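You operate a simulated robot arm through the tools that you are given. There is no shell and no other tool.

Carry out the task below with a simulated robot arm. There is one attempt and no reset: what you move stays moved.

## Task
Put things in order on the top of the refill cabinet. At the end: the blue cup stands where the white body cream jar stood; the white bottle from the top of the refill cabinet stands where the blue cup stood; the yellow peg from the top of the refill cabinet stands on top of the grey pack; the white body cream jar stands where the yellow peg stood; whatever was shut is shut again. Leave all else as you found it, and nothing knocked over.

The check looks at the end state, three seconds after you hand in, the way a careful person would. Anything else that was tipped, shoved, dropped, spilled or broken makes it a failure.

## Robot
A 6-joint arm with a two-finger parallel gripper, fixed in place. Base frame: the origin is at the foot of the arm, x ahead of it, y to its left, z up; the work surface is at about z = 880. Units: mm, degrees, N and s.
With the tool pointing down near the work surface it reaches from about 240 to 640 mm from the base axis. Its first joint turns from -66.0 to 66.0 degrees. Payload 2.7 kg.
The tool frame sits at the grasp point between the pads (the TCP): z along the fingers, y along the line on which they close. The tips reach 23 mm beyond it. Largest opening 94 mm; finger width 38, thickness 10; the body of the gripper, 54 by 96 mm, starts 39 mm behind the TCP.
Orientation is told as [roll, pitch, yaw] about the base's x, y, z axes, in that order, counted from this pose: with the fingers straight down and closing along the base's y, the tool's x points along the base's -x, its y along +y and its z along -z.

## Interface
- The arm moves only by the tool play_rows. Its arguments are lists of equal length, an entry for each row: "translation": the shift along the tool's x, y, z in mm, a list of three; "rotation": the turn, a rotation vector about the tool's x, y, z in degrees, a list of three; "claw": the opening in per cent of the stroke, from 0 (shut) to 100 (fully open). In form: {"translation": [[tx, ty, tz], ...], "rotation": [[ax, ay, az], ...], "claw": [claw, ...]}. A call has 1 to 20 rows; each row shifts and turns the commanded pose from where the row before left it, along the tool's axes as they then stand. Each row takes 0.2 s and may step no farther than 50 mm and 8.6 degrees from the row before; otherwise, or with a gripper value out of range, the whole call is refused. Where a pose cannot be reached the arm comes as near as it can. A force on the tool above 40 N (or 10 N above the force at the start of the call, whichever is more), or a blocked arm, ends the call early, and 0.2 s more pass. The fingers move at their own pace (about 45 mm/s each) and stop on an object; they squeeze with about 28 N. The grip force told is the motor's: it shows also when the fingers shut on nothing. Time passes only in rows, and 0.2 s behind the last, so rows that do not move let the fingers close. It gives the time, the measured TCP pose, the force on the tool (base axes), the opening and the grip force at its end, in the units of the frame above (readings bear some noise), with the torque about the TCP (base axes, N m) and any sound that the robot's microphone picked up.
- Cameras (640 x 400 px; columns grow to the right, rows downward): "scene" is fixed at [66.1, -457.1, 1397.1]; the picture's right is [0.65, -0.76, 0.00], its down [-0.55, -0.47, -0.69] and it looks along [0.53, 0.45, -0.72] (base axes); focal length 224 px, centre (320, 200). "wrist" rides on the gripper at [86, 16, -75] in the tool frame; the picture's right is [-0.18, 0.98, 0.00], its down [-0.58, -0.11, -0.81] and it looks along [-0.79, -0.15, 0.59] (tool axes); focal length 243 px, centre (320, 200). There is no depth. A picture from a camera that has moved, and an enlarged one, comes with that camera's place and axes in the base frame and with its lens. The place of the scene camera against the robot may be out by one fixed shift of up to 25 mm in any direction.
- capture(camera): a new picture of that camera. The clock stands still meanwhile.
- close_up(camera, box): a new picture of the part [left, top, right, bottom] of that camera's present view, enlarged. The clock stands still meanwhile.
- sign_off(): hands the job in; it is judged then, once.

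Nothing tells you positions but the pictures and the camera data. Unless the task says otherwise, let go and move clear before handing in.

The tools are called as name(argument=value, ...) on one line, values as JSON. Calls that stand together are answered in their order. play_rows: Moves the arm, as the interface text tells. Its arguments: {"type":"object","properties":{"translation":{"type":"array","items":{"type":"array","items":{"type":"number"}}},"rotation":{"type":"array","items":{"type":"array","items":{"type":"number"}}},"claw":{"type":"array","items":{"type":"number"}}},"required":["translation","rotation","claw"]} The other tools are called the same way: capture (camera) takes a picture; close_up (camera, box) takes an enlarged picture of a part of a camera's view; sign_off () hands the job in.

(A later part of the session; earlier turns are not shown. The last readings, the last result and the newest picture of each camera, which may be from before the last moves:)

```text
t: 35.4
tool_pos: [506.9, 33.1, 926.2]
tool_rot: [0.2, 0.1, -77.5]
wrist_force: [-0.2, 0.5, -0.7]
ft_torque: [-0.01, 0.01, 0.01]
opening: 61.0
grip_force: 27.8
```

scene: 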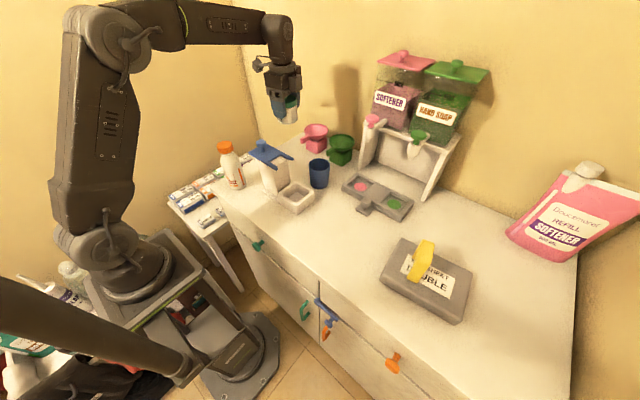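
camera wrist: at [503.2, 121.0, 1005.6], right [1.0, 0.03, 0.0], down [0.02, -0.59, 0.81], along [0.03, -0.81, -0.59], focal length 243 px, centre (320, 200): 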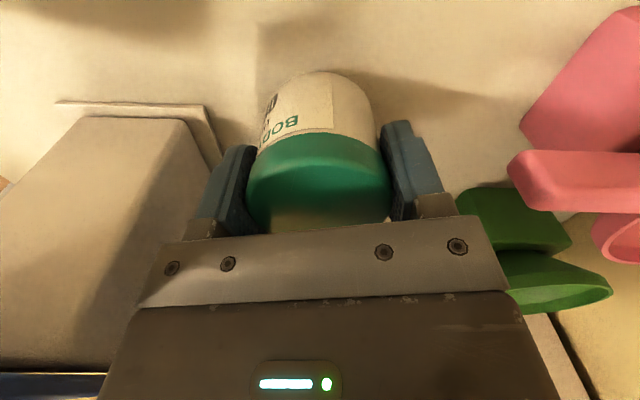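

The jar is nearly touching down; one or two more tiny steps.

play_rows(translation=[[0, 0, 0.8], [0, 0, 0]], rotation=[[0, 0, 0], [0, 0, 0]], claw=[50, 50])

close_up(camera="wrist", box=[220, 50, 420, 175])

```text
t: 36.0
tool_pos: [506.4, 32.4, 926.3]
tool_rot: [0.2, -0.1, -77.5]
wrist_force: [-2.4, -1.0, 8.5]
ft_torque: [0.04, 0.32, -0.01]
opening: 61.2
grip_force: 28.4
```

```text
3.20 times, centred on (320, 112) of wrist
camera zoom: at [502.8, 120.8, 1000.2], right [1.0, 0.03, 0.0], down [0.02, -0.59, 0.81], along [0.03, -0.81, -0.59], focal length 776 px, centre (320, 480)
```

zoom: 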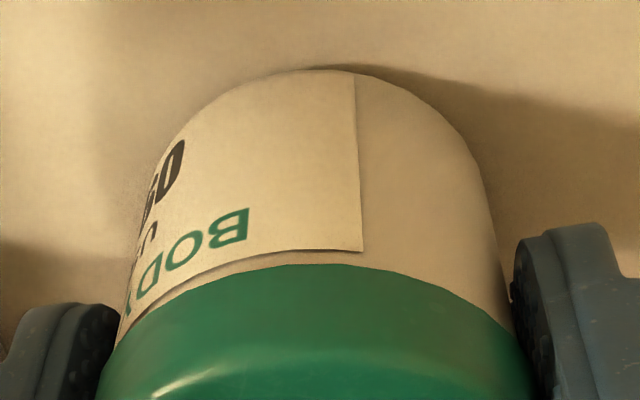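

Contact at 8.5 N. Releasing and rising straight up.

play_rows(translation=[[0, 0, 0], [0, 0, 0], [0, 0, 0], [0, 0, -10], [0, 0, -30], [0, 0, -40], [0, 0, -40], [0, 0, -40], [0, 0, 0]], rotation=[[0, 0, 0], [0, 0, 0], [0, 0, 0], [0, 0, 0], [0, 0, 0], [0, 0, 0], [0, 0, 0], [0, 0, 0], [0, 0, 0]], claw=[84, 84, 84, 84, 84, 84, 84, 84, 84])

capture(camera="wrist")

close_up(camera="scene", box=[200, 70, 380, 220])

```text
t: 38.0
tool_pos: [506.6, 33.1, 1085.5]
tool_rot: [0.1, 0.1, -77.5]
wrist_force: [-0.4, -0.4, 0.0]
ft_torque: [0.0, -0.01, 0.02]
opening: 78.9
grip_force: 0.0
```

```text
taken
camera wrist: at [503.4, 120.7, 1159.9], right [1.0, 0.03, 0.0], down [0.02, -0.59, 0.81], along [0.03, -0.81, -0.59], focal length 243 px, centre (320, 200)
```

wrist: 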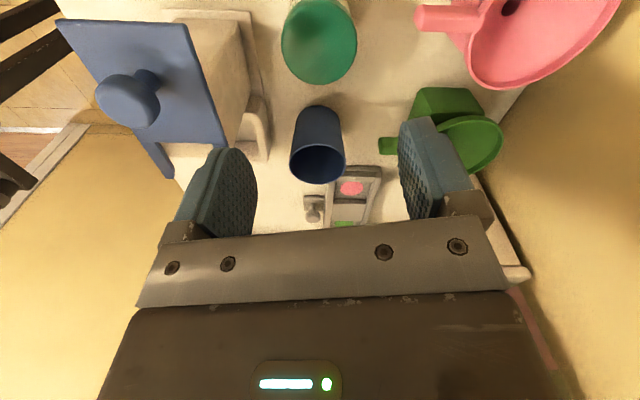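

```text
2.67 times, centred on (290, 145) of scene
camera zoom: at [66.1, -457.1, 1397.1], right [0.65, -0.76, 0.0], down [-0.55, -0.47, -0.69], along [0.53, 0.45, -0.72], focal length 599 px, centre (400, 347)
```

zoom: 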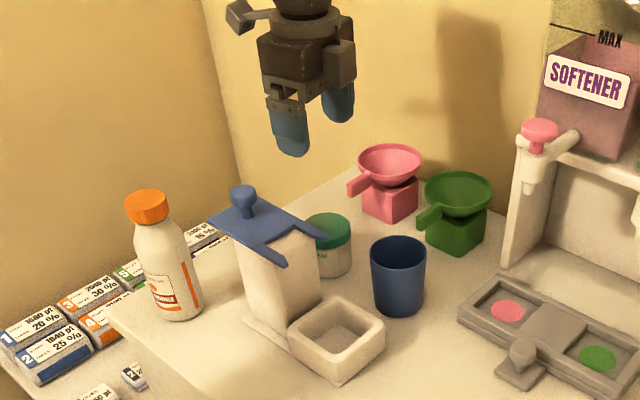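

The jar stands where the peg was. Now the cup: I'll turn to yaw −90 and move nearer for a closer look at it.

play_rows(translation=[[0, 0, 0], [0, 0, 0], [-25, -1, 20], [-18, -1, 20], [0, 0, 0]], rotation=[[0, 0, 6.25], [0, 0, 6.25], [0, 0, 0], [0, 0, 0], [0, 0, 0]], claw=[95, 95, 95, 95, 95])

close_up(camera="wrist", box=[200, 0, 440, 240])

```text
t: 39.2
tool_pos: [505.1, -10.3, 1045.1]
tool_rot: [0.0, 0.0, -90.0]
wrist_force: [-1.3, 0.2, -0.1]
ft_torque: [-0.01, 0.01, -0.01]
opening: 89.2
grip_force: 0.0
```

```text
1.67 times, centred on (320, 120) of wrist
camera zoom: at [520.2, 75.4, 1119.5], right [0.98, -0.18, 0.0], down [-0.11, -0.58, 0.81], along [-0.15, -0.79, -0.59], focal length 404 px, centre (320, 333)
```

zoom: 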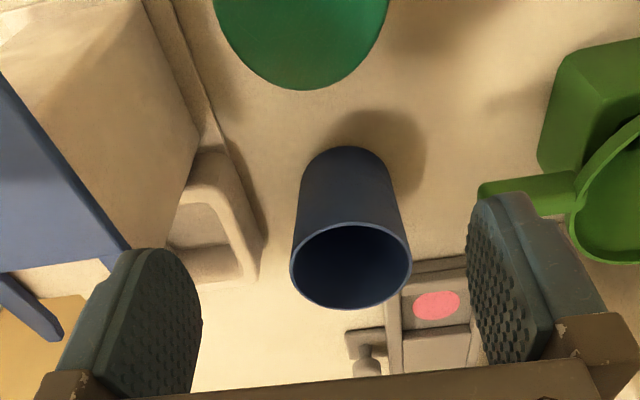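

The cup centre is about (507, -84.5), rim ~65 mm at z≈964. I'll centre over it and go partway down to check finger clearance.

play_rows(translation=[[-37, 1, 0], [-37.2, 0.9, 0], [0, 0, 25], [0, 0, 20], [0, 0, 0]], rotation=[[0, 0, 0], [0, 0, 0], [0, 0, 0], [0, 0, 0], [0, 0, 0]], claw=[92, 92, 92, 92, 92])

capture(camera="wrist")

close_up(camera="scene", box=[220, 90, 420, 240])

```text
t: 40.4
tool_pos: [507.1, -85.1, 999.9]
tool_rot: [0.1, 0.0, -90.0]
wrist_force: [-0.3, 0.6, 0.5]
ft_torque: [0.0, 0.03, 0.0]
opening: 86.6
grip_force: 0.1
```

```text
taken
camera wrist: at [522.2, 1.1, 1074.0], right [0.98, -0.18, 0.0], down [-0.11, -0.58, 0.81], along [-0.15, -0.79, -0.59], focal length 243 px, centre (320, 200)
```

wrist: 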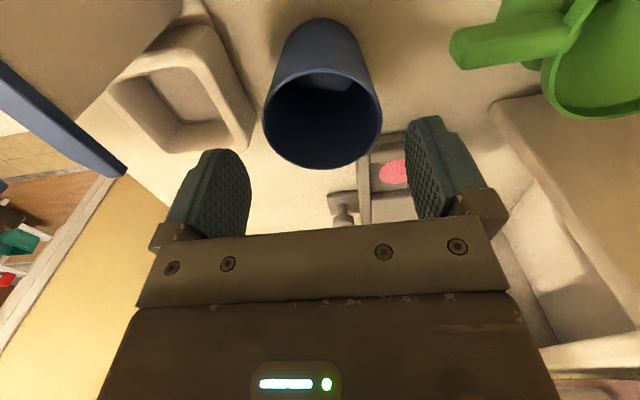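

```text
2.67 times, centred on (320, 165) of scene
camera zoom: at [66.1, -457.1, 1397.1], right [0.65, -0.76, 0.0], down [-0.55, -0.47, -0.69], along [0.53, 0.45, -0.72], focal length 599 px, centre (320, 293)
```

zoom: 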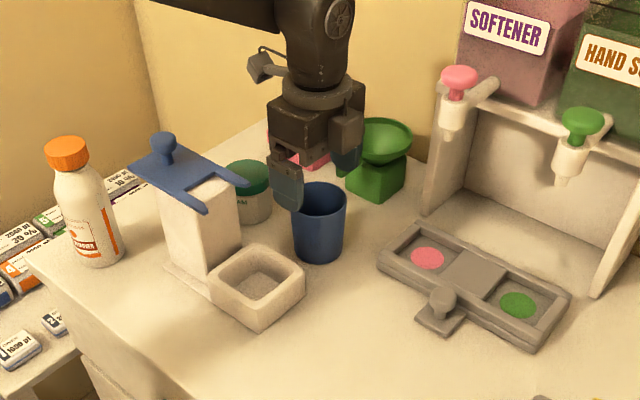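

The gripper is centred over the cup with clearance all round. Descending and gripping.

play_rows(translation=[[0, 0, 20], [0, 0, 20], [0, 0, 15], [0, 0, 10], [0, 0, 0], [0, 0, 0], [0, 0, 0], [0, 0, 0], [0, 0, 0]], rotation=[[0, 0, 0], [0, 0, 0], [0, 0, 0], [0, 0, 0], [0, 0, 0], [0, 0, 0], [0, 0, 0], [0, 0, 0], [0, 0, 0]], claw=[92, 92, 92, 92, 92, 55, 55, 55, 55])

capture(camera="wrist")

```text
t: 42.4
tool_pos: [506.7, -84.3, 934.8]
tool_rot: [0.1, 0.0, -90.1]
wrist_force: [-0.4, 0.5, -0.9]
ft_torque: [0.03, -0.01, 0.02]
opening: 66.7
grip_force: 28.1
```

```text
taken
camera wrist: at [521.9, 1.3, 1009.3], right [0.98, -0.18, 0.0], down [-0.11, -0.58, 0.81], along [-0.15, -0.79, -0.59], focal length 243 px, centre (320, 200)
```

wrist: 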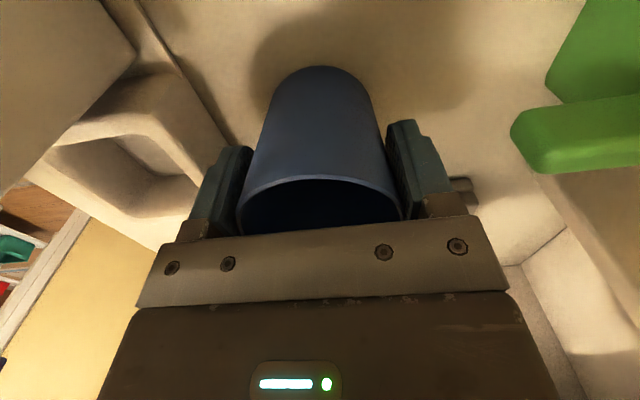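

The cup is gripped. Lifting and carrying it to the jar's old spot at about (349.5, -286).

play_rows(translation=[[0, 0, -8], [0, 0, -35], [0, 0, -40], [0, 0, -40], [0, 0, -22], [0, 0, 0]], rotation=[[0, 0, 0], [0, 0, 0], [0, 0, 0], [0, 0, 0], [0, 0, 0], [0, 0, 0]], claw=[55, 55, 55, 55, 55, 55])

close_up(camera="scene", box=[220, 90, 420, 240])

play_rows(translation=[[-33.6, -26.2, 0], [-33.6, -26.2, 0], [-33.6, -26.2, 0], [-33.6, -26.2, 0], [-33.6, -26.2, 0], [-33.6, -26.2, 0], [0, 0, 0]], rotation=[[0, 0, 0], [0, 0, 0], [0, 0, 0], [0, 0, 0], [0, 0, 0], [0, 0, 0], [0, 0, 0]], claw=[55, 55, 55, 55, 55, 55, 55])

capture(camera="scene")

capture(camera="wrist")

```text
t: 43.8
tool_pos: [505.9, -84.7, 1079.7]
tool_rot: [0.1, 0.1, -90.1]
wrist_force: [1.1, 0.0, -0.9]
ft_torque: [-0.02, -0.02, 0.0]
opening: 66.4
grip_force: 27.6
```

```text
2.67 times, centred on (320, 165) of scene
camera zoom: at [66.1, -457.1, 1397.1], right [0.65, -0.76, 0.0], down [-0.55, -0.47, -0.69], along [0.53, 0.45, -0.72], focal length 599 px, centre (320, 293)
```

zoom: 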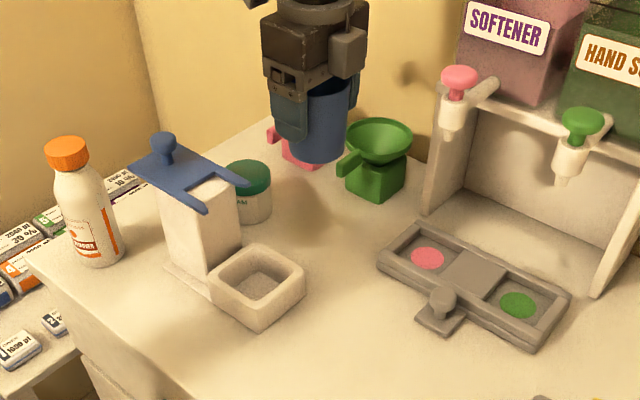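

```text
t: 45.4
tool_pos: [348.7, -286.4, 1079.8]
tool_rot: [0.2, 0.0, -90.1]
wrist_force: [0.4, -0.5, 0.4]
ft_torque: [0.01, 0.01, -0.02]
opening: 66.5
grip_force: 28.0
```

```text
taken
```

scene: 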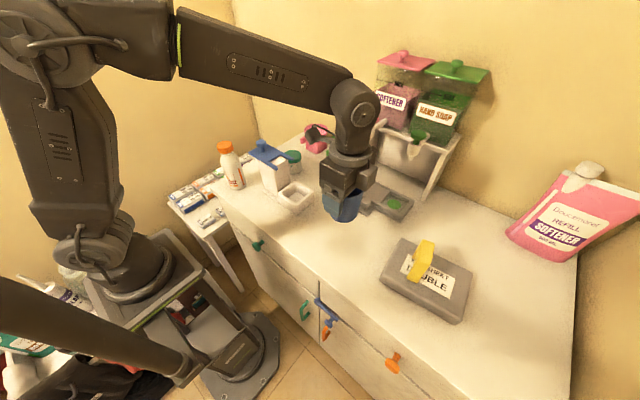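

```text
taken
camera wrist: at [364.4, -199.9, 1153.6], right [0.98, -0.18, 0.0], down [-0.11, -0.58, 0.81], along [-0.15, -0.79, -0.59], focal length 243 px, centre (320, 200)
```

wrist: 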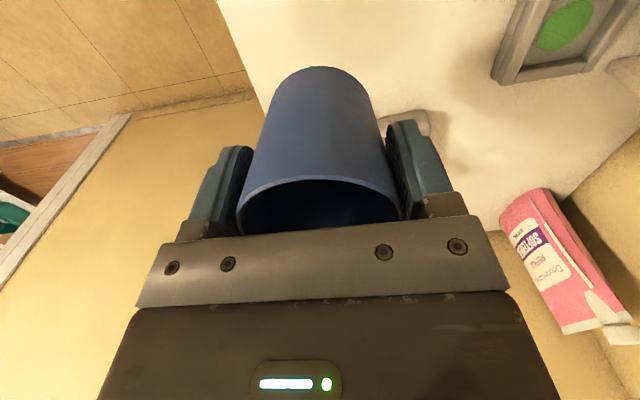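

The cup is over the jar's old spot. Lowering to just above the surface.

play_rows(translation=[[0.4, 0.6, 40], [0, 0, 40], [0, 0, 35], [0, 0, 18], [0, 0, 7], [0, 0, 0]], rotation=[[0, 0, 0], [0, 0, 0], [0, 0, 0], [0, 0, 0], [0, 0, 0], [0, 0, 0]], claw=[55, 55, 55, 55, 55, 55])

play_rows(translation=[[0, 0, 2], [0, 0, 0]], rotation=[[0, 0, 0], [0, 0, 0]], claw=[55, 55])

```text
t: 46.8
tool_pos: [350.7, -286.1, 939.4]
tool_rot: [-0.1, 0.2, -90.0]
wrist_force: [0.3, -0.9, -0.6]
ft_torque: [0.0, -0.04, 0.04]
opening: 66.6
grip_force: 28.3
```

```text
t: 47.4
tool_pos: [350.3, -285.3, 937.2]
tool_rot: [0.0, 0.1, -90.0]
wrist_force: [0.2, 0.1, -0.9]
ft_torque: [-0.01, -0.02, 0.03]
opening: 66.9
grip_force: 27.8
```

play_rows(translation=[[0, 0, 1.5], [0, 0, 0]], rotation=[[0, 0, 0], [0, 0, 0]], claw=[55, 55])

play_rows(translation=[[0, 0, 0.8], [0, 0, 0]], rotation=[[0, 0, 0], [0, 0, 0]], claw=[55, 55])

```text
t: 48.0
tool_pos: [350.9, -285.2, 936.2]
tool_rot: [0.0, 0.1, -90.0]
wrist_force: [-0.4, 1.1, -1.0]
ft_torque: [0.02, 0.02, 0.03]
opening: 66.5
grip_force: 28.0
```

```text
t: 48.6
tool_pos: [350.3, -286.2, 935.6]
tool_rot: [0.0, 0.1, -89.9]
wrist_force: [0.4, 0.9, -0.8]
ft_torque: [-0.02, 0.04, 0.07]
opening: 66.5
grip_force: 27.7
```

Not yet in contact; small steps on.

play_rows(translation=[[0, 0, 0.8], [0, 0, 0]], rotation=[[0, 0, 0], [0, 0, 0]], claw=[55, 55])

close_up(camera="wrist", box=[220, 40, 420, 240])

```text
t: 49.2
tool_pos: [351.2, -286.3, 934.9]
tool_rot: [0.1, 0.0, -90.0]
wrist_force: [0.4, -0.3, 0.2]
ft_torque: [-0.01, 0.03, 0.01]
opening: 66.6
grip_force: 28.4
```

```text
2.00 times, centred on (320, 140) of wrist
camera zoom: at [365.5, -199.2, 1009.1], right [0.98, -0.18, 0.0], down [-0.11, -0.58, 0.81], along [-0.15, -0.79, -0.59], focal length 485 px, centre (320, 320)
```

zoom: 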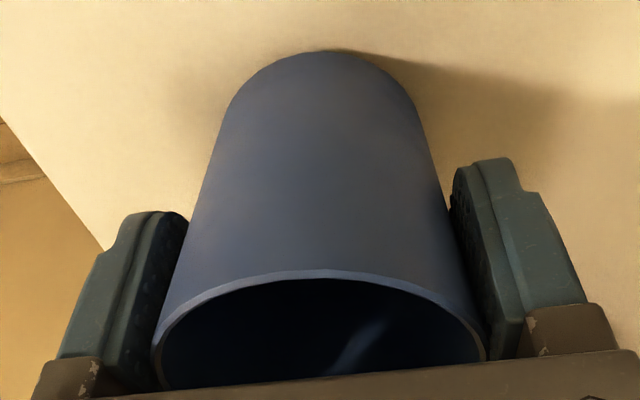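

play_rows(translation=[[0, 0, 0.7], [0, 0, 0]], rotation=[[0, 0, 0], [0, 0, 0]], claw=[55, 55])

```text
t: 49.8
tool_pos: [350.1, -285.8, 934.0]
tool_rot: [0.1, 0.0, -89.9]
wrist_force: [-1.1, 0.7, 9.7]
ft_torque: [0.03, 0.27, 0.01]
opening: 66.7
grip_force: 27.9
```

The cup touches the surface. Releasing and rising straight up.

play_rows(translation=[[0, 0, 0], [0, 0, 0], [0, 0, 0], [0, 0, -10], [0, 0, -30], [0, 0, -40], [0, 0, -45], [0, 0, -45], [0, 0, 0]], rotation=[[0, 0, 0], [0, 0, 0], [0, 0, 0], [0, 0, 0], [0, 0, 0], [0, 0, 0], [0, 0, 0], [0, 0, 0], [0, 0, 0]], claw=[92, 92, 92, 92, 92, 92, 92, 92, 92])

capture(camera="scene")

close_up(camera="scene", box=[180, 120, 340, 220])

capture(camera="wrist")

```text
t: 51.8
tool_pos: [350.6, -287.4, 1103.5]
tool_rot: [0.0, 0.1, -90.0]
wrist_force: [-0.7, 0.2, 2.0]
ft_torque: [-0.01, -0.01, -0.02]
opening: 86.4
grip_force: 0.0
```

```text
taken
```

scene: 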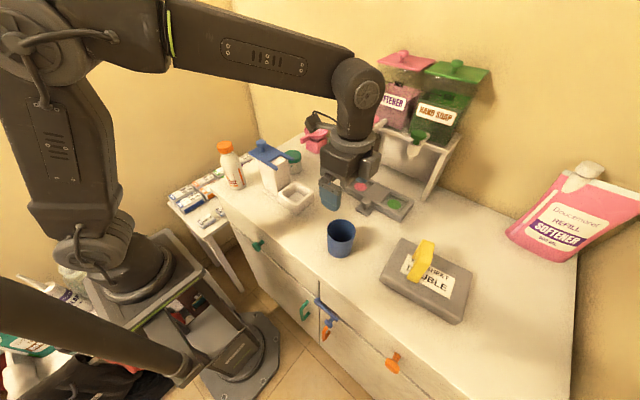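

```text
4.00 times, centred on (260, 170) of scene
camera zoom: at [66.1, -457.1, 1397.1], right [0.65, -0.76, 0.0], down [-0.55, -0.47, -0.69], along [0.53, 0.45, -0.72], focal length 898 px, centre (560, 320)
```

zoom: 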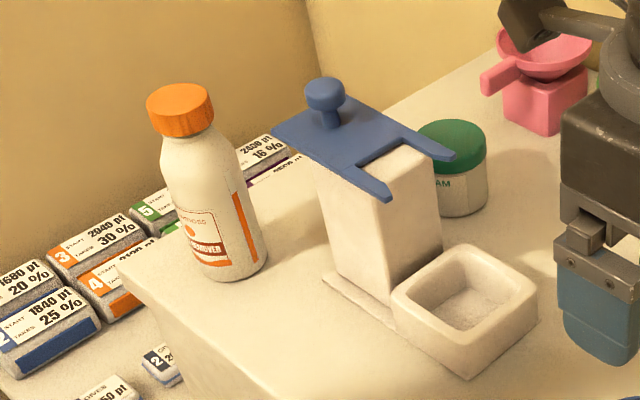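

```text
taken
camera wrist: at [365.7, -200.3, 1178.4], right [0.98, -0.18, 0.0], down [-0.11, -0.58, 0.81], along [-0.15, -0.79, -0.59], focal length 243 px, centre (320, 200)
```

wrist: 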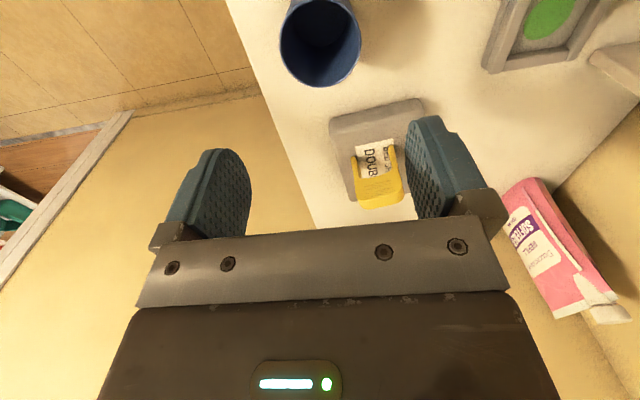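

The cup stands where the jar was. Next I'll move high over to beyond the bottle (about (315, 115)) to view it.

play_rows(translation=[[0, 0, -40], [43.7, -3, 0], [43.7, -3, 0], [43.7, -3, 0], [43.7, -3, 0], [43.7, -3, 0], [43.7, -3, 0], [43.7, -3, 0], [43.7, -3, 0], [43.7, -3, 0], [43.7, -3, 0], [0, 0, 0]], rotation=[[0, 0, 0], [0, 0, 0], [0, 0, 0], [0, 0, 0], [0, 0, 0], [0, 0, 0], [0, 0, 0], [0, 0, 0], [0, 0, 0], [0, 0, 0], [0, 0, 0], [0, 0, 0]], claw=[92, 92, 92, 92, 92, 92, 92, 92, 92, 92, 92, 92])

capture(camera="wrist")

capture(camera="scene")

```text
t: 54.4
tool_pos: [318.6, 150.7, 1145.0]
tool_rot: [0.1, 0.0, -90.0]
wrist_force: [0.1, -0.4, -0.5]
ft_torque: [0.03, -0.01, -0.02]
opening: 86.4
grip_force: 0.1
```

```text
taken
camera wrist: at [334.3, 237.0, 1219.4], right [0.98, -0.18, 0.0], down [-0.11, -0.58, 0.81], along [-0.15, -0.79, -0.59], focal length 243 px, centre (320, 200)
```

wrist: 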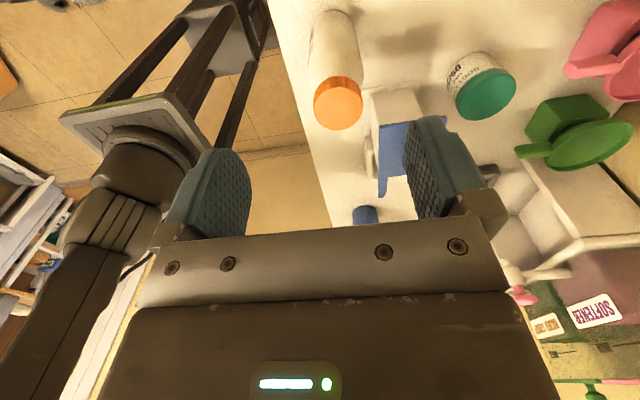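

```text
taken
```

scene: 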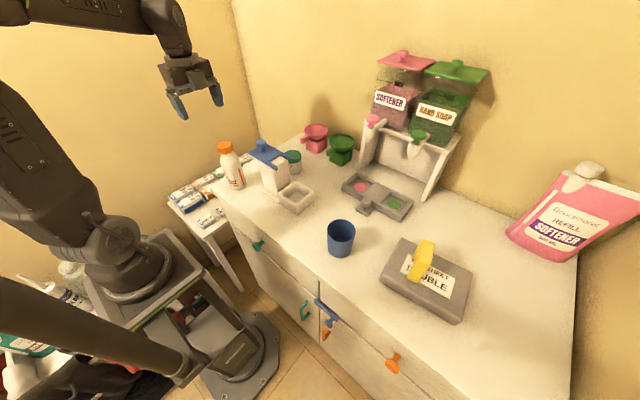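

The bottle is at about (329, 112), ~53 mm wide, ~150 mm tall. I'll go lower for a second look.

play_rows(translation=[[8, 3, 30], [7, 3, 30], [0, 0, 0]], rotation=[[0, 0, 0], [0, 0, 0], [0, 0, 0]], claw=[92, 92, 92])

capture(camera="wrist")

close_up(camera="wrist", box=[220, 0, 460, 220])

```text
t: 55.2
tool_pos: [325.6, 166.4, 1083.2]
tool_rot: [0.0, -0.1, -90.0]
wrist_force: [0.7, 0.4, -0.4]
ft_torque: [-0.01, 0.02, -0.02]
opening: 86.5
grip_force: 0.1
```

```text
taken
camera wrist: at [340.9, 252.3, 1158.7], right [0.98, -0.18, 0.0], down [-0.11, -0.58, 0.81], along [-0.15, -0.79, -0.59], focal length 243 px, centre (320, 200)
```

wrist: 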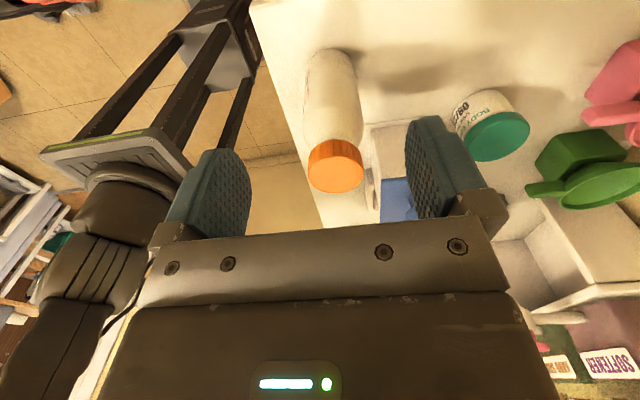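

```text
1.82 times, centred on (340, 110) of wrist
camera zoom: at [340.9, 252.3, 1158.7], right [0.98, -0.18, 0.0], down [-0.11, -0.58, 0.81], along [-0.15, -0.79, -0.59], focal length 441 px, centre (284, 364)
```

zoom: 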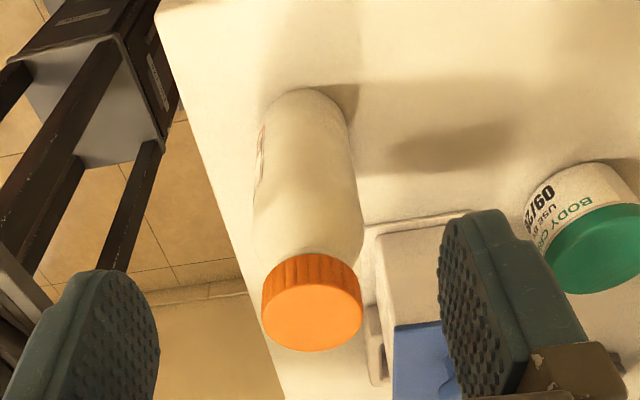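

The bottle's axis is near (329.5, 114), cap ~43 mm wide at z≈1008–1034. I'll centre over the cap and check before descending.

play_rows(translation=[[-26, 2, 0], [-26, 2, 0], [0, 0, 15], [0, 0, 0]], rotation=[[0, 0, 0], [0, 0, 0], [0, 0, 0], [0, 0, 0]], claw=[92, 92, 92, 92])

capture(camera="wrist")

close_up(camera="scene", box=[140, 70, 340, 220])

```text
t: 56.2
tool_pos: [329.1, 114.4, 1069.2]
tool_rot: [0.0, 0.0, -90.0]
wrist_force: [-0.3, 0.4, 0.2]
ft_torque: [-0.01, 0.04, 0.0]
opening: 86.7
grip_force: 0.1
```

```text
taken
camera wrist: at [345.3, 200.4, 1143.6], right [0.98, -0.18, 0.0], down [-0.11, -0.58, 0.81], along [-0.15, -0.79, -0.59], focal length 243 px, centre (320, 200)
```

wrist: 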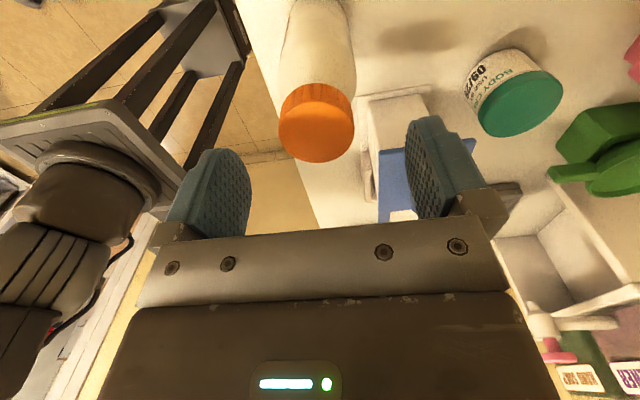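

```text
2.67 times, centred on (240, 145) of scene
camera zoom: at [66.1, -457.1, 1397.1], right [0.65, -0.76, 0.0], down [-0.55, -0.47, -0.69], along [0.53, 0.45, -0.72], focal length 599 px, centre (533, 347)
```

zoom: 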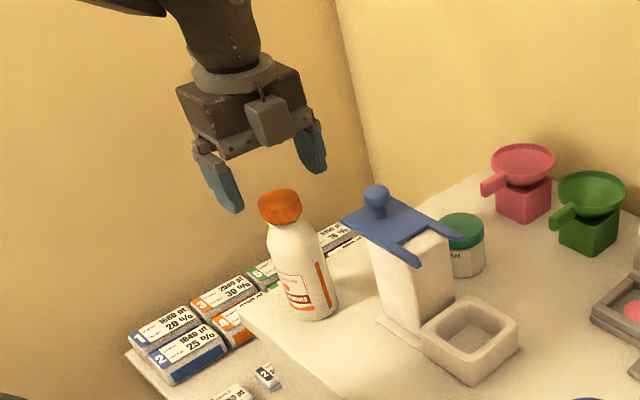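

Slightly re-centring (−1.5 mm in x), then I'll descend around the cap with a partly closed gripper and check the gaps.

play_rows(translation=[[0, -1.7, 0], [0, 0, 20], [0, 0, 20], [0, 0, 11], [0, 0, 0], [0, 0, 0], [0, 0, 0]], rotation=[[0, 0, 0], [0, 0, 0], [0, 0, 0], [0, 0, 0], [0, 0, 0], [0, 0, 0], [0, 0, 0]], claw=[75, 75, 75, 75, 56, 56, 56])

close_up(camera="wrist", box=[200, 60, 440, 240])

close_up(camera="scene", box=[160, 90, 300, 200])

```text
t: 57.8
tool_pos: [328.3, 112.3, 1018.7]
tool_rot: [0.0, 0.0, -90.0]
wrist_force: [-0.1, 0.0, 0.6]
ft_torque: [-0.03, -0.02, 0.01]
opening: 52.9
grip_force: 0.1
```

```text
2.22 times, centred on (320, 150) of wrist
camera zoom: at [343.9, 200.6, 1092.4], right [0.98, -0.18, 0.0], down [-0.11, -0.58, 0.81], along [-0.15, -0.79, -0.59], focal length 539 px, centre (320, 311)
```

zoom: 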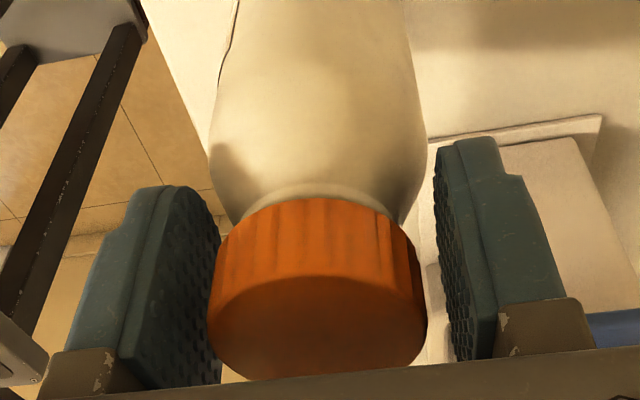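

```text
3.64 times, centred on (230, 145) of scene
camera zoom: at [66.1, -457.1, 1397.1], right [0.65, -0.76, 0.0], down [-0.55, -0.47, -0.69], along [0.53, 0.45, -0.72], focal length 816 px, centre (647, 400)
```

zoom: 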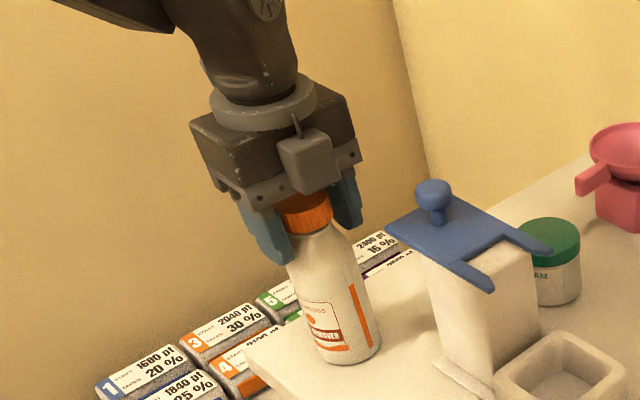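

The cap is centred within half a millimetre. Closing on the cap.

play_rows(translation=[[0, 0, 0], [0, 0, 0], [0, 0, 0], [0, 0, 0], [0, 0, 0]], rotation=[[0, 0, 0], [0, 0, 0], [0, 0, 0], [0, 0, 0], [0, 0, 0]], claw=[48, 44, 35, 35, 35])

close_up(camera="wrist", box=[200, 60, 440, 240])

```text
t: 59.0
tool_pos: [328.2, 114.4, 1018.2]
tool_rot: [0.1, -0.1, -90.0]
wrist_force: [-2.2, -0.7, 5.9]
ft_torque: [-0.14, 0.08, -0.03]
opening: 44.7
grip_force: 28.3
```

```text
2.22 times, centred on (320, 150) of wrist
camera zoom: at [343.9, 200.5, 1092.7], right [0.98, -0.18, 0.0], down [-0.11, -0.58, 0.81], along [-0.15, -0.79, -0.59], focal length 539 px, centre (320, 311)
```

zoom: 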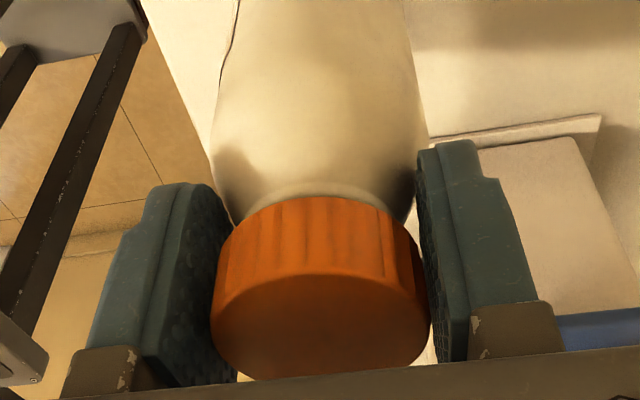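

The bottle is gripped by its cap. I'll lift it so its base is around z≈990, then go around the near side of the dispenser rather than over it.

play_rows(translation=[[0, 0, -6], [0, 0, -20], [0, 0, -40], [0, 0, -46], [0, 0, 0]], rotation=[[0, 0, 0], [0, 0, 0], [0, 0, 0], [0, 0, 0], [0, 0, 0]], claw=[35, 35, 35, 35, 35])

capture(camera="wrist")

close_up(camera="scene", box=[140, 30, 340, 220])

```text
t: 60.2
tool_pos: [329.6, 114.4, 1130.5]
tool_rot: [0.1, 0.0, -90.1]
wrist_force: [-0.7, -0.2, -2.6]
ft_torque: [0.01, -0.03, -0.02]
opening: 40.8
grip_force: 28.3
```

```text
taken
camera wrist: at [344.2, 200.4, 1204.8], right [0.98, -0.18, 0.0], down [-0.11, -0.58, 0.81], along [-0.15, -0.79, -0.59], focal length 243 px, centre (320, 200)
```

wrist: 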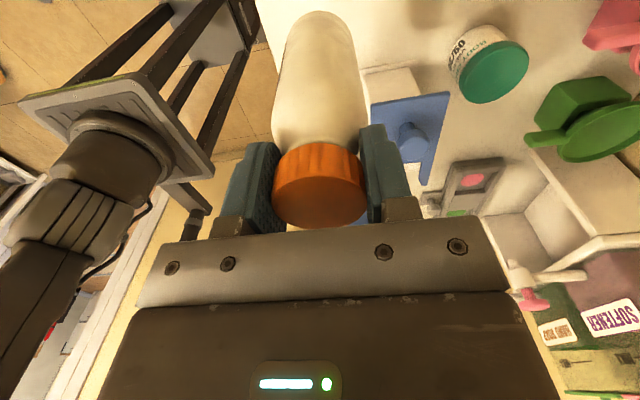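

```text
2.11 times, centred on (240, 125) of scene
camera zoom: at [66.1, -457.1, 1397.1], right [0.65, -0.76, 0.0], down [-0.55, -0.47, -0.69], along [0.53, 0.45, -0.72], focal length 473 px, centre (488, 358)
```

zoom: 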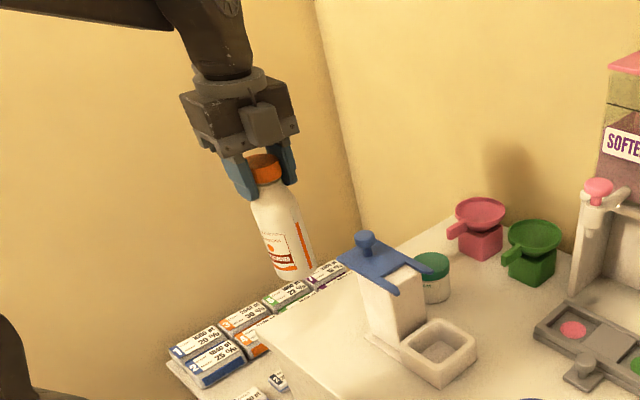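

The opening went from 44.7 to 40.8 mm while lifting, so the bottle settled a little in the grip. I'll look closely and check it's not creeping.

close_up(camera="wrist", box=[200, 0, 440, 240])

play_rows(translation=[[0, 0, 0], [0, 0, 0], [0, 0, 0], [0, 0, 0]], rotation=[[0, 0, 0], [0, 0, 0], [0, 0, 0], [0, 0, 0]], claw=[30, 30, 30, 30])

close_up(camera="wrist", box=[200, 0, 440, 240])

close_up(camera="scene", box=[180, 70, 280, 150])

```text
1.67 times, centred on (320, 120) of wrist
camera zoom: at [344.2, 200.4, 1204.8], right [0.98, -0.18, 0.0], down [-0.11, -0.58, 0.81], along [-0.15, -0.79, -0.59], focal length 404 px, centre (320, 333)
```

zoom: 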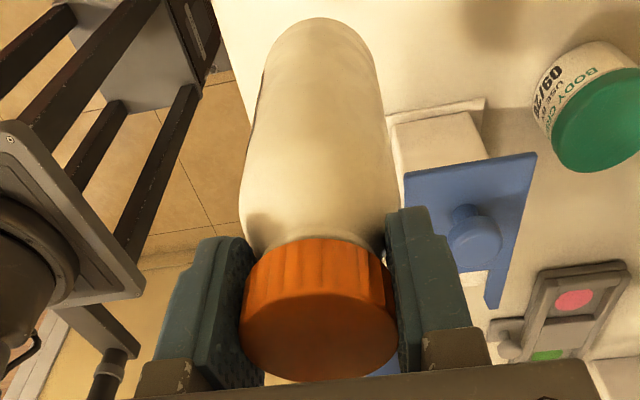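

```text
t: 61.2
tool_pos: [328.5, 113.7, 1130.5]
tool_rot: [0.0, 0.1, -90.0]
wrist_force: [-0.6, -1.1, -2.8]
ft_torque: [0.0, 0.02, 0.01]
opening: 40.6
grip_force: 28.3
```

```text
1.67 times, centred on (320, 120) of wrist
camera zoom: at [344.2, 200.4, 1204.4], right [0.98, -0.18, 0.0], down [-0.11, -0.58, 0.81], along [-0.15, -0.79, -0.59], focal length 404 px, centre (320, 333)
```

zoom: 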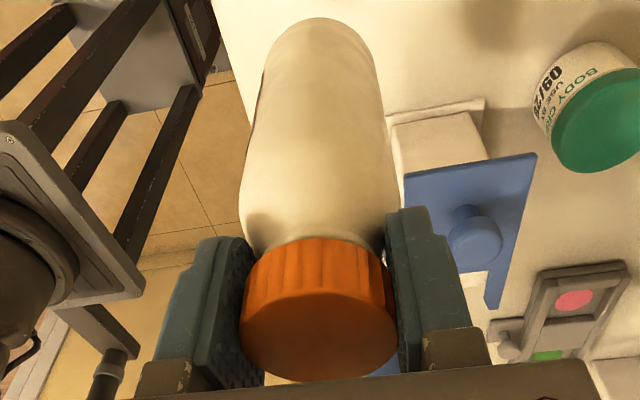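

```text
5.00 times, centred on (230, 110) of scene
camera zoom: at [66.1, -457.1, 1397.1], right [0.65, -0.76, 0.0], down [-0.55, -0.47, -0.69], along [0.53, 0.45, -0.72], focal length 1122 px, centre (770, 650)
```

zoom: 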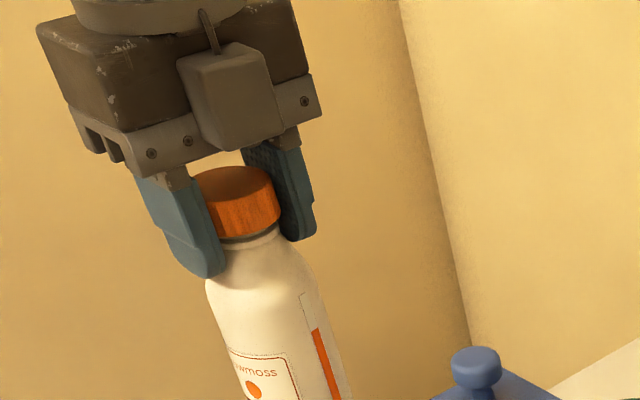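

The grip is stable on the cap. Now carrying it around the near side of the dispenser.

play_rows(translation=[[0, -18, 0], [0, -16, 0], [-38, 0, 0], [-38, 0, 0], [-38, 0, 0], [-38, 0, 0], [-38, 0, 0], [-38, 0, 0], [-38, 0, 0], [-38, 0, 0], [0, 0, 0]], rotation=[[0, 0, 0], [0, 0, 0], [0, 0, 0], [0, 0, 0], [0, 0, 0], [0, 0, 0], [0, 0, 0], [0, 0, 0], [0, 0, 0], [0, 0, 0], [0, 0, 0]], claw=[30, 30, 30, 30, 30, 30, 30, 30, 30, 30, 30])

capture(camera="scene")

capture(camera="wrist")

```text
t: 63.6
tool_pos: [293.2, -190.5, 1129.8]
tool_rot: [0.1, 0.0, -90.0]
wrist_force: [0.1, -0.5, -1.7]
ft_torque: [0.03, -0.01, 0.03]
opening: 40.6
grip_force: 28.1
```

```text
taken
```

scene: 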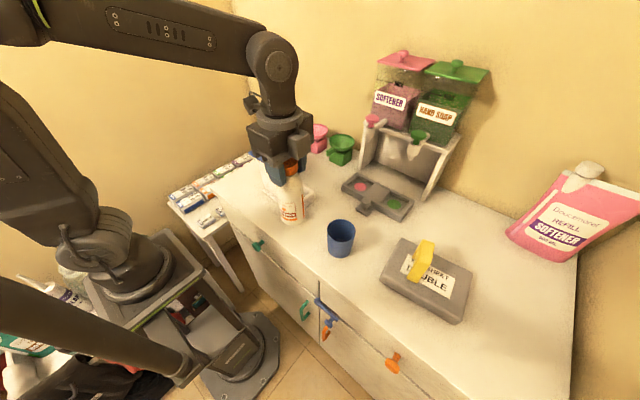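

```text
taken
camera wrist: at [308.8, -103.3, 1203.6], right [0.98, -0.18, 0.0], down [-0.11, -0.58, 0.81], along [-0.15, -0.79, -0.59], focal length 243 px, centre (320, 200)
```

wrist: 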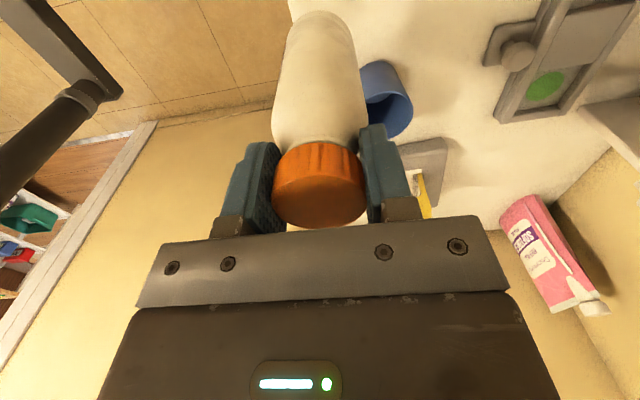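

Continuing to the cup's old spot at (507, -84.5), keeping clear of the prongs.

play_rows(translation=[[8.3, 35.6, 0], [8.3, 35.6, 0], [8.3, 35.6, 0], [8.3, 35.6, 0], [8.3, 35.6, 0], [8.3, 35.6, 0], [28, 0.2, 0], [28, 0, 0], [0, 0, 0]], rotation=[[0, 0, 0], [0, 0, 0], [0, 0, 0], [0, 0, 0], [0, 0, 0], [0, 0, 0], [0, 0, 0], [0, 0, 0], [0, 0, 0]], claw=[30, 30, 30, 30, 30, 30, 30, 30, 30])

capture(camera="scene")

capture(camera="wrist")

```text
t: 65.6
tool_pos: [508.0, -84.3, 1130.0]
tool_rot: [0.1, -0.1, -90.0]
wrist_force: [-0.3, 0.3, -3.1]
ft_torque: [-0.01, -0.04, 0.05]
opening: 40.8
grip_force: 27.7
```

```text
taken
```

scene: 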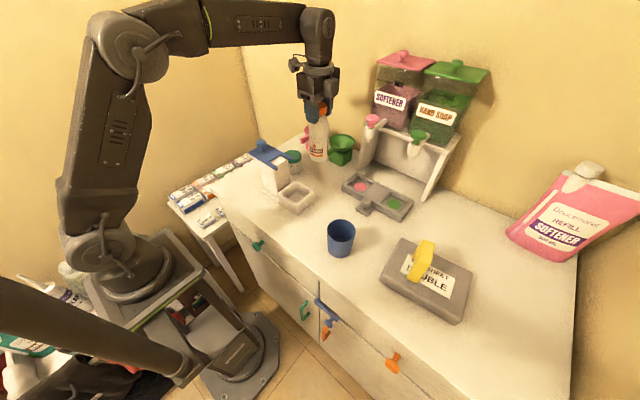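

```text
taken
camera wrist: at [523.5, 2.4, 1204.5], right [0.98, -0.18, 0.0], down [-0.11, -0.58, 0.81], along [-0.15, -0.79, -0.59], focal length 243 px, centre (320, 200)
```

wrist: 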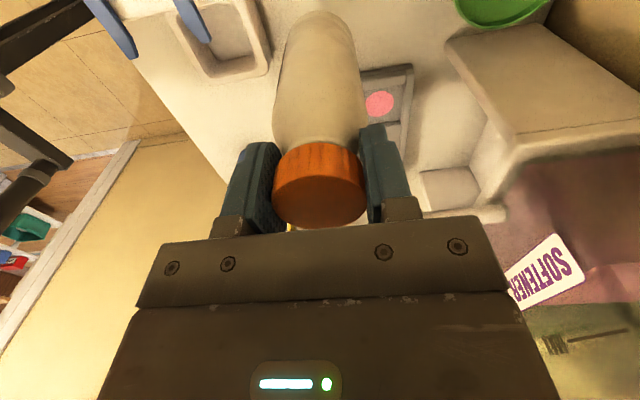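

The bottle hangs upright over the target. Lowering carefully.

play_rows(translation=[[0, -0.8, 35], [0, 0, 35], [0, 0, 20], [0, 0, 6], [0, 0, 0]], rotation=[[0, 0, 0], [0, 0, 0], [0, 0, 0], [0, 0, 0], [0, 0, 0]], claw=[30, 30, 30, 30, 30])

close_up(camera="scene", box=[240, 70, 400, 220])

close_up(camera="wrist", box=[200, 0, 440, 240])

```text
t: 66.8
tool_pos: [507.7, -83.9, 1033.3]
tool_rot: [0.2, -0.1, -89.9]
wrist_force: [1.0, -0.1, -1.8]
ft_torque: [0.0, 0.01, 0.0]
opening: 40.5
grip_force: 28.6
```

```text
2.67 times, centred on (320, 145) of scene
camera zoom: at [66.1, -457.1, 1397.1], right [0.65, -0.76, 0.0], down [-0.55, -0.47, -0.69], along [0.53, 0.45, -0.72], focal length 599 px, centre (320, 347)
```

zoom: 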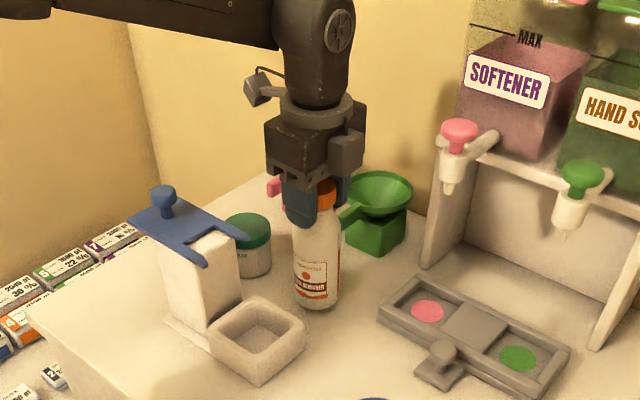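

```text
1.67 times, centred on (320, 120) of wrist
camera zoom: at [522.7, 2.3, 1107.8], right [0.98, -0.18, 0.0], down [-0.11, -0.58, 0.81], along [-0.15, -0.79, -0.59], focal length 404 px, centre (320, 333)
```

zoom: 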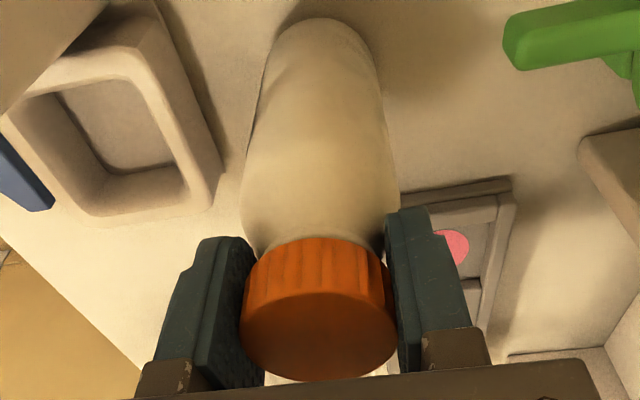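

Near the surface now; small steps until contact.

play_rows(translation=[[0, 0, 2.5], [0, 0, 0]], rotation=[[0, 0, 0], [0, 0, 0]], claw=[30, 30])

play_rows(translation=[[0, 0, 1.5], [0, 0, 0]], rotation=[[0, 0, 0], [0, 0, 0]], claw=[30, 30])

play_rows(translation=[[0, 0, 1], [0, 0, 0]], rotation=[[0, 0, 0], [0, 0, 0]], claw=[30, 30])

```text
t: 67.4
tool_pos: [506.7, -84.1, 1031.0]
tool_rot: [0.0, 0.0, -90.0]
wrist_force: [-0.2, 1.1, -2.2]
ft_torque: [-0.01, -0.02, -0.01]
opening: 40.6
grip_force: 28.3
```

```text
t: 68.0
tool_pos: [506.1, -83.3, 1029.9]
tool_rot: [0.1, 0.0, -89.9]
wrist_force: [-0.9, 0.6, -2.6]
ft_torque: [0.01, -0.03, 0.01]
opening: 40.5
grip_force: 27.9
```

```text
t: 68.6
tool_pos: [507.1, -84.3, 1028.5]
tool_rot: [0.0, 0.0, -90.0]
wrist_force: [0.3, 0.3, -3.6]
ft_torque: [-0.01, -0.02, 0.02]
opening: 40.6
grip_force: 27.6
```

play_rows(translation=[[0, 0, 1], [0, 0, 0]], rotation=[[0, 0, 0], [0, 0, 0]], claw=[30, 30])

play_rows(translation=[[0, 0, 1], [0, 0, 0]], rotation=[[0, 0, 0], [0, 0, 0]], claw=[30, 30])

```text
t: 69.2
tool_pos: [507.4, -83.0, 1029.3]
tool_rot: [-0.1, 0.0, -90.0]
wrist_force: [-0.2, 0.4, -2.6]
ft_torque: [-0.01, 0.03, -0.01]
opening: 40.5
grip_force: 27.9
```

```text
t: 69.8
tool_pos: [507.0, -83.9, 1026.8]
tool_rot: [0.0, -0.1, -90.0]
wrist_force: [-0.1, 0.3, -2.4]
ft_torque: [-0.01, 0.01, 0.0]
opening: 40.5
grip_force: 28.0
```

Still hanging (−2.5 N). Continuing down slowly.

play_rows(translation=[[0, 0, 1], [0, 0, 0]], rotation=[[0, 0, 0], [0, 0, 0]], claw=[30, 30])

play_rows(translation=[[0, 0, 0.8], [0, 0, 0]], rotation=[[0, 0, 0], [0, 0, 0]], claw=[30, 30])

close_up(camera="scene", box=[290, 120, 350, 170])

```text
t: 70.4
tool_pos: [506.1, -85.4, 1026.3]
tool_rot: [0.0, 0.1, -90.0]
wrist_force: [-0.1, 0.2, -2.1]
ft_torque: [0.02, 0.0, -0.02]
opening: 40.3
grip_force: 27.5
```

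```text
t: 71.0
tool_pos: [507.3, -83.2, 1026.0]
tool_rot: [-0.1, 0.0, -89.9]
wrist_force: [-0.7, -0.3, -1.5]
ft_torque: [0.03, 0.0, 0.01]
opening: 40.6
grip_force: 28.2
```

```text
8.00 times, centred on (320, 145) of scene
camera zoom: at [66.1, -457.1, 1397.1], right [0.65, -0.76, 0.0], down [-0.55, -0.47, -0.69], along [0.53, 0.45, -0.72], focal length 1796 px, centre (320, 640)
```

zoom: 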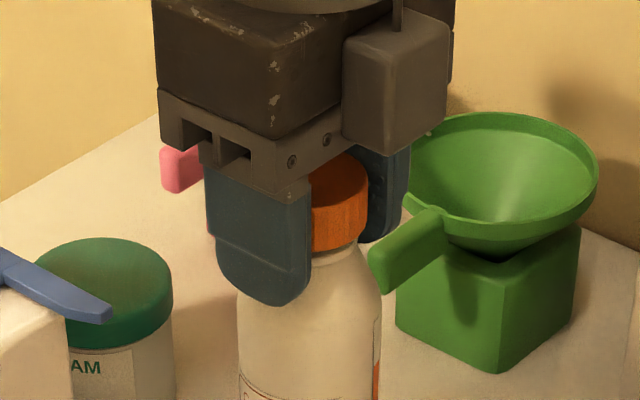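

play_rows(translation=[[0, 0, 1], [0, 0, 0]], rotation=[[0, 0, 0], [0, 0, 0]], claw=[30, 30])

play_rows(translation=[[0, 0, 0.8], [0, 0, 0]], rotation=[[0, 0, 0], [0, 0, 0]], claw=[30, 30])

```text
t: 71.6
tool_pos: [506.0, -84.2, 1022.8]
tool_rot: [0.0, 0.0, -89.9]
wrist_force: [0.3, 0.8, -2.2]
ft_torque: [0.01, 0.01, -0.02]
opening: 40.4
grip_force: 28.1
```

```text
t: 72.2
tool_pos: [506.2, -84.3, 1024.2]
tool_rot: [0.0, 0.0, -90.0]
wrist_force: [-0.1, 0.4, -2.7]
ft_torque: [-0.03, 0.0, -0.02]
opening: 40.6
grip_force: 28.2
```

play_rows(translation=[[0, 0, 0.8], [0, 0, 0]], rotation=[[0, 0, 0], [0, 0, 0]], claw=[30, 30])

play_rows(translation=[[0, 0, 0.8], [0, 0, 0]], rotation=[[0, 0, 0], [0, 0, 0]], claw=[30, 30])

close_up(camera="wrist", box=[250, 0, 400, 110])

```text
t: 72.8
tool_pos: [507.8, -83.5, 1024.3]
tool_rot: [0.0, -0.1, -89.9]
wrist_force: [-1.1, -1.0, 1.6]
ft_torque: [-0.01, 0.13, 0.01]
opening: 40.2
grip_force: 28.2
```

```text
t: 73.4
tool_pos: [506.5, -83.2, 1022.6]
tool_rot: [0.2, -0.1, -90.0]
wrist_force: [-1.0, -0.9, 10.0]
ft_torque: [0.05, 0.4, 0.0]
opening: 40.4
grip_force: 27.7
```

```text
3.64 times, centred on (325, 55) of wrist
camera zoom: at [522.2, 2.6, 1097.3], right [0.98, -0.18, 0.0], down [-0.11, -0.58, 0.81], along [-0.15, -0.79, -0.59], focal length 882 px, centre (302, 727)
```

zoom: 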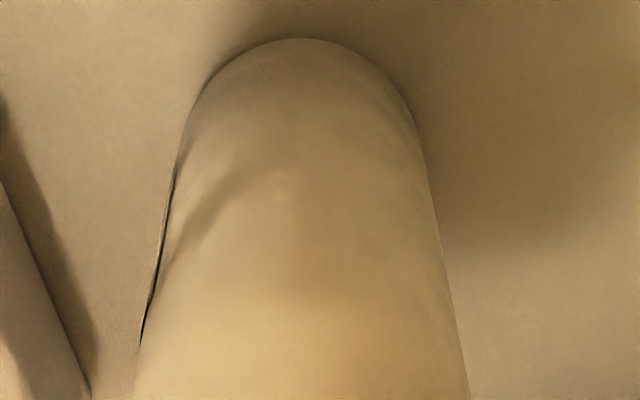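

Contact at 10 N. Opening slowly just enough to clear the cap.

play_rows(translation=[[0, 0, 0], [0, 0, 0], [0, 0, 0], [0, 0, 0], [0, 0, 0]], rotation=[[0, 0, 0], [0, 0, 0], [0, 0, 0], [0, 0, 0], [0, 0, 0]], claw=[44, 46, 52, 60, 62])

close_up(camera="wrist", box=[200, 0, 440, 240])

close_up(camera="scene", box=[280, 100, 380, 200])

```text
t: 74.6
tool_pos: [506.9, -84.7, 1022.6]
tool_rot: [0.1, 0.0, -90.1]
wrist_force: [-0.9, -0.7, -1.0]
ft_torque: [0.01, 0.0, -0.02]
opening: 58.8
grip_force: 0.0
```

```text
1.67 times, centred on (320, 120) of wrist
camera zoom: at [522.2, 2.7, 1096.4], right [0.98, -0.18, 0.0], down [-0.11, -0.58, 0.81], along [-0.15, -0.79, -0.59], focal length 404 px, centre (320, 333)
```

zoom: 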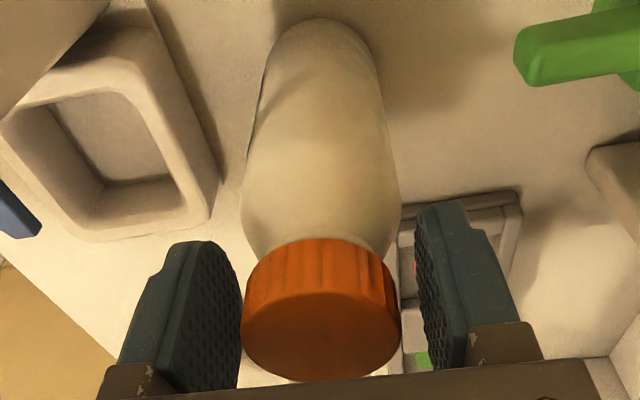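

```text
4.00 times, centred on (330, 150) of scene
camera zoom: at [66.1, -457.1, 1397.1], right [0.65, -0.76, 0.0], down [-0.55, -0.47, -0.69], along [0.53, 0.45, -0.72], focal length 898 px, centre (280, 400)
```

zoom: 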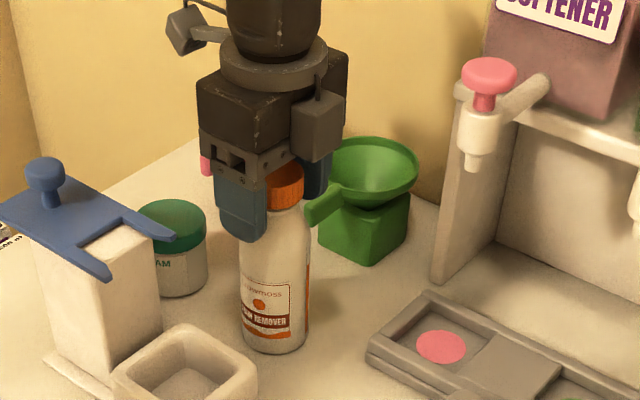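

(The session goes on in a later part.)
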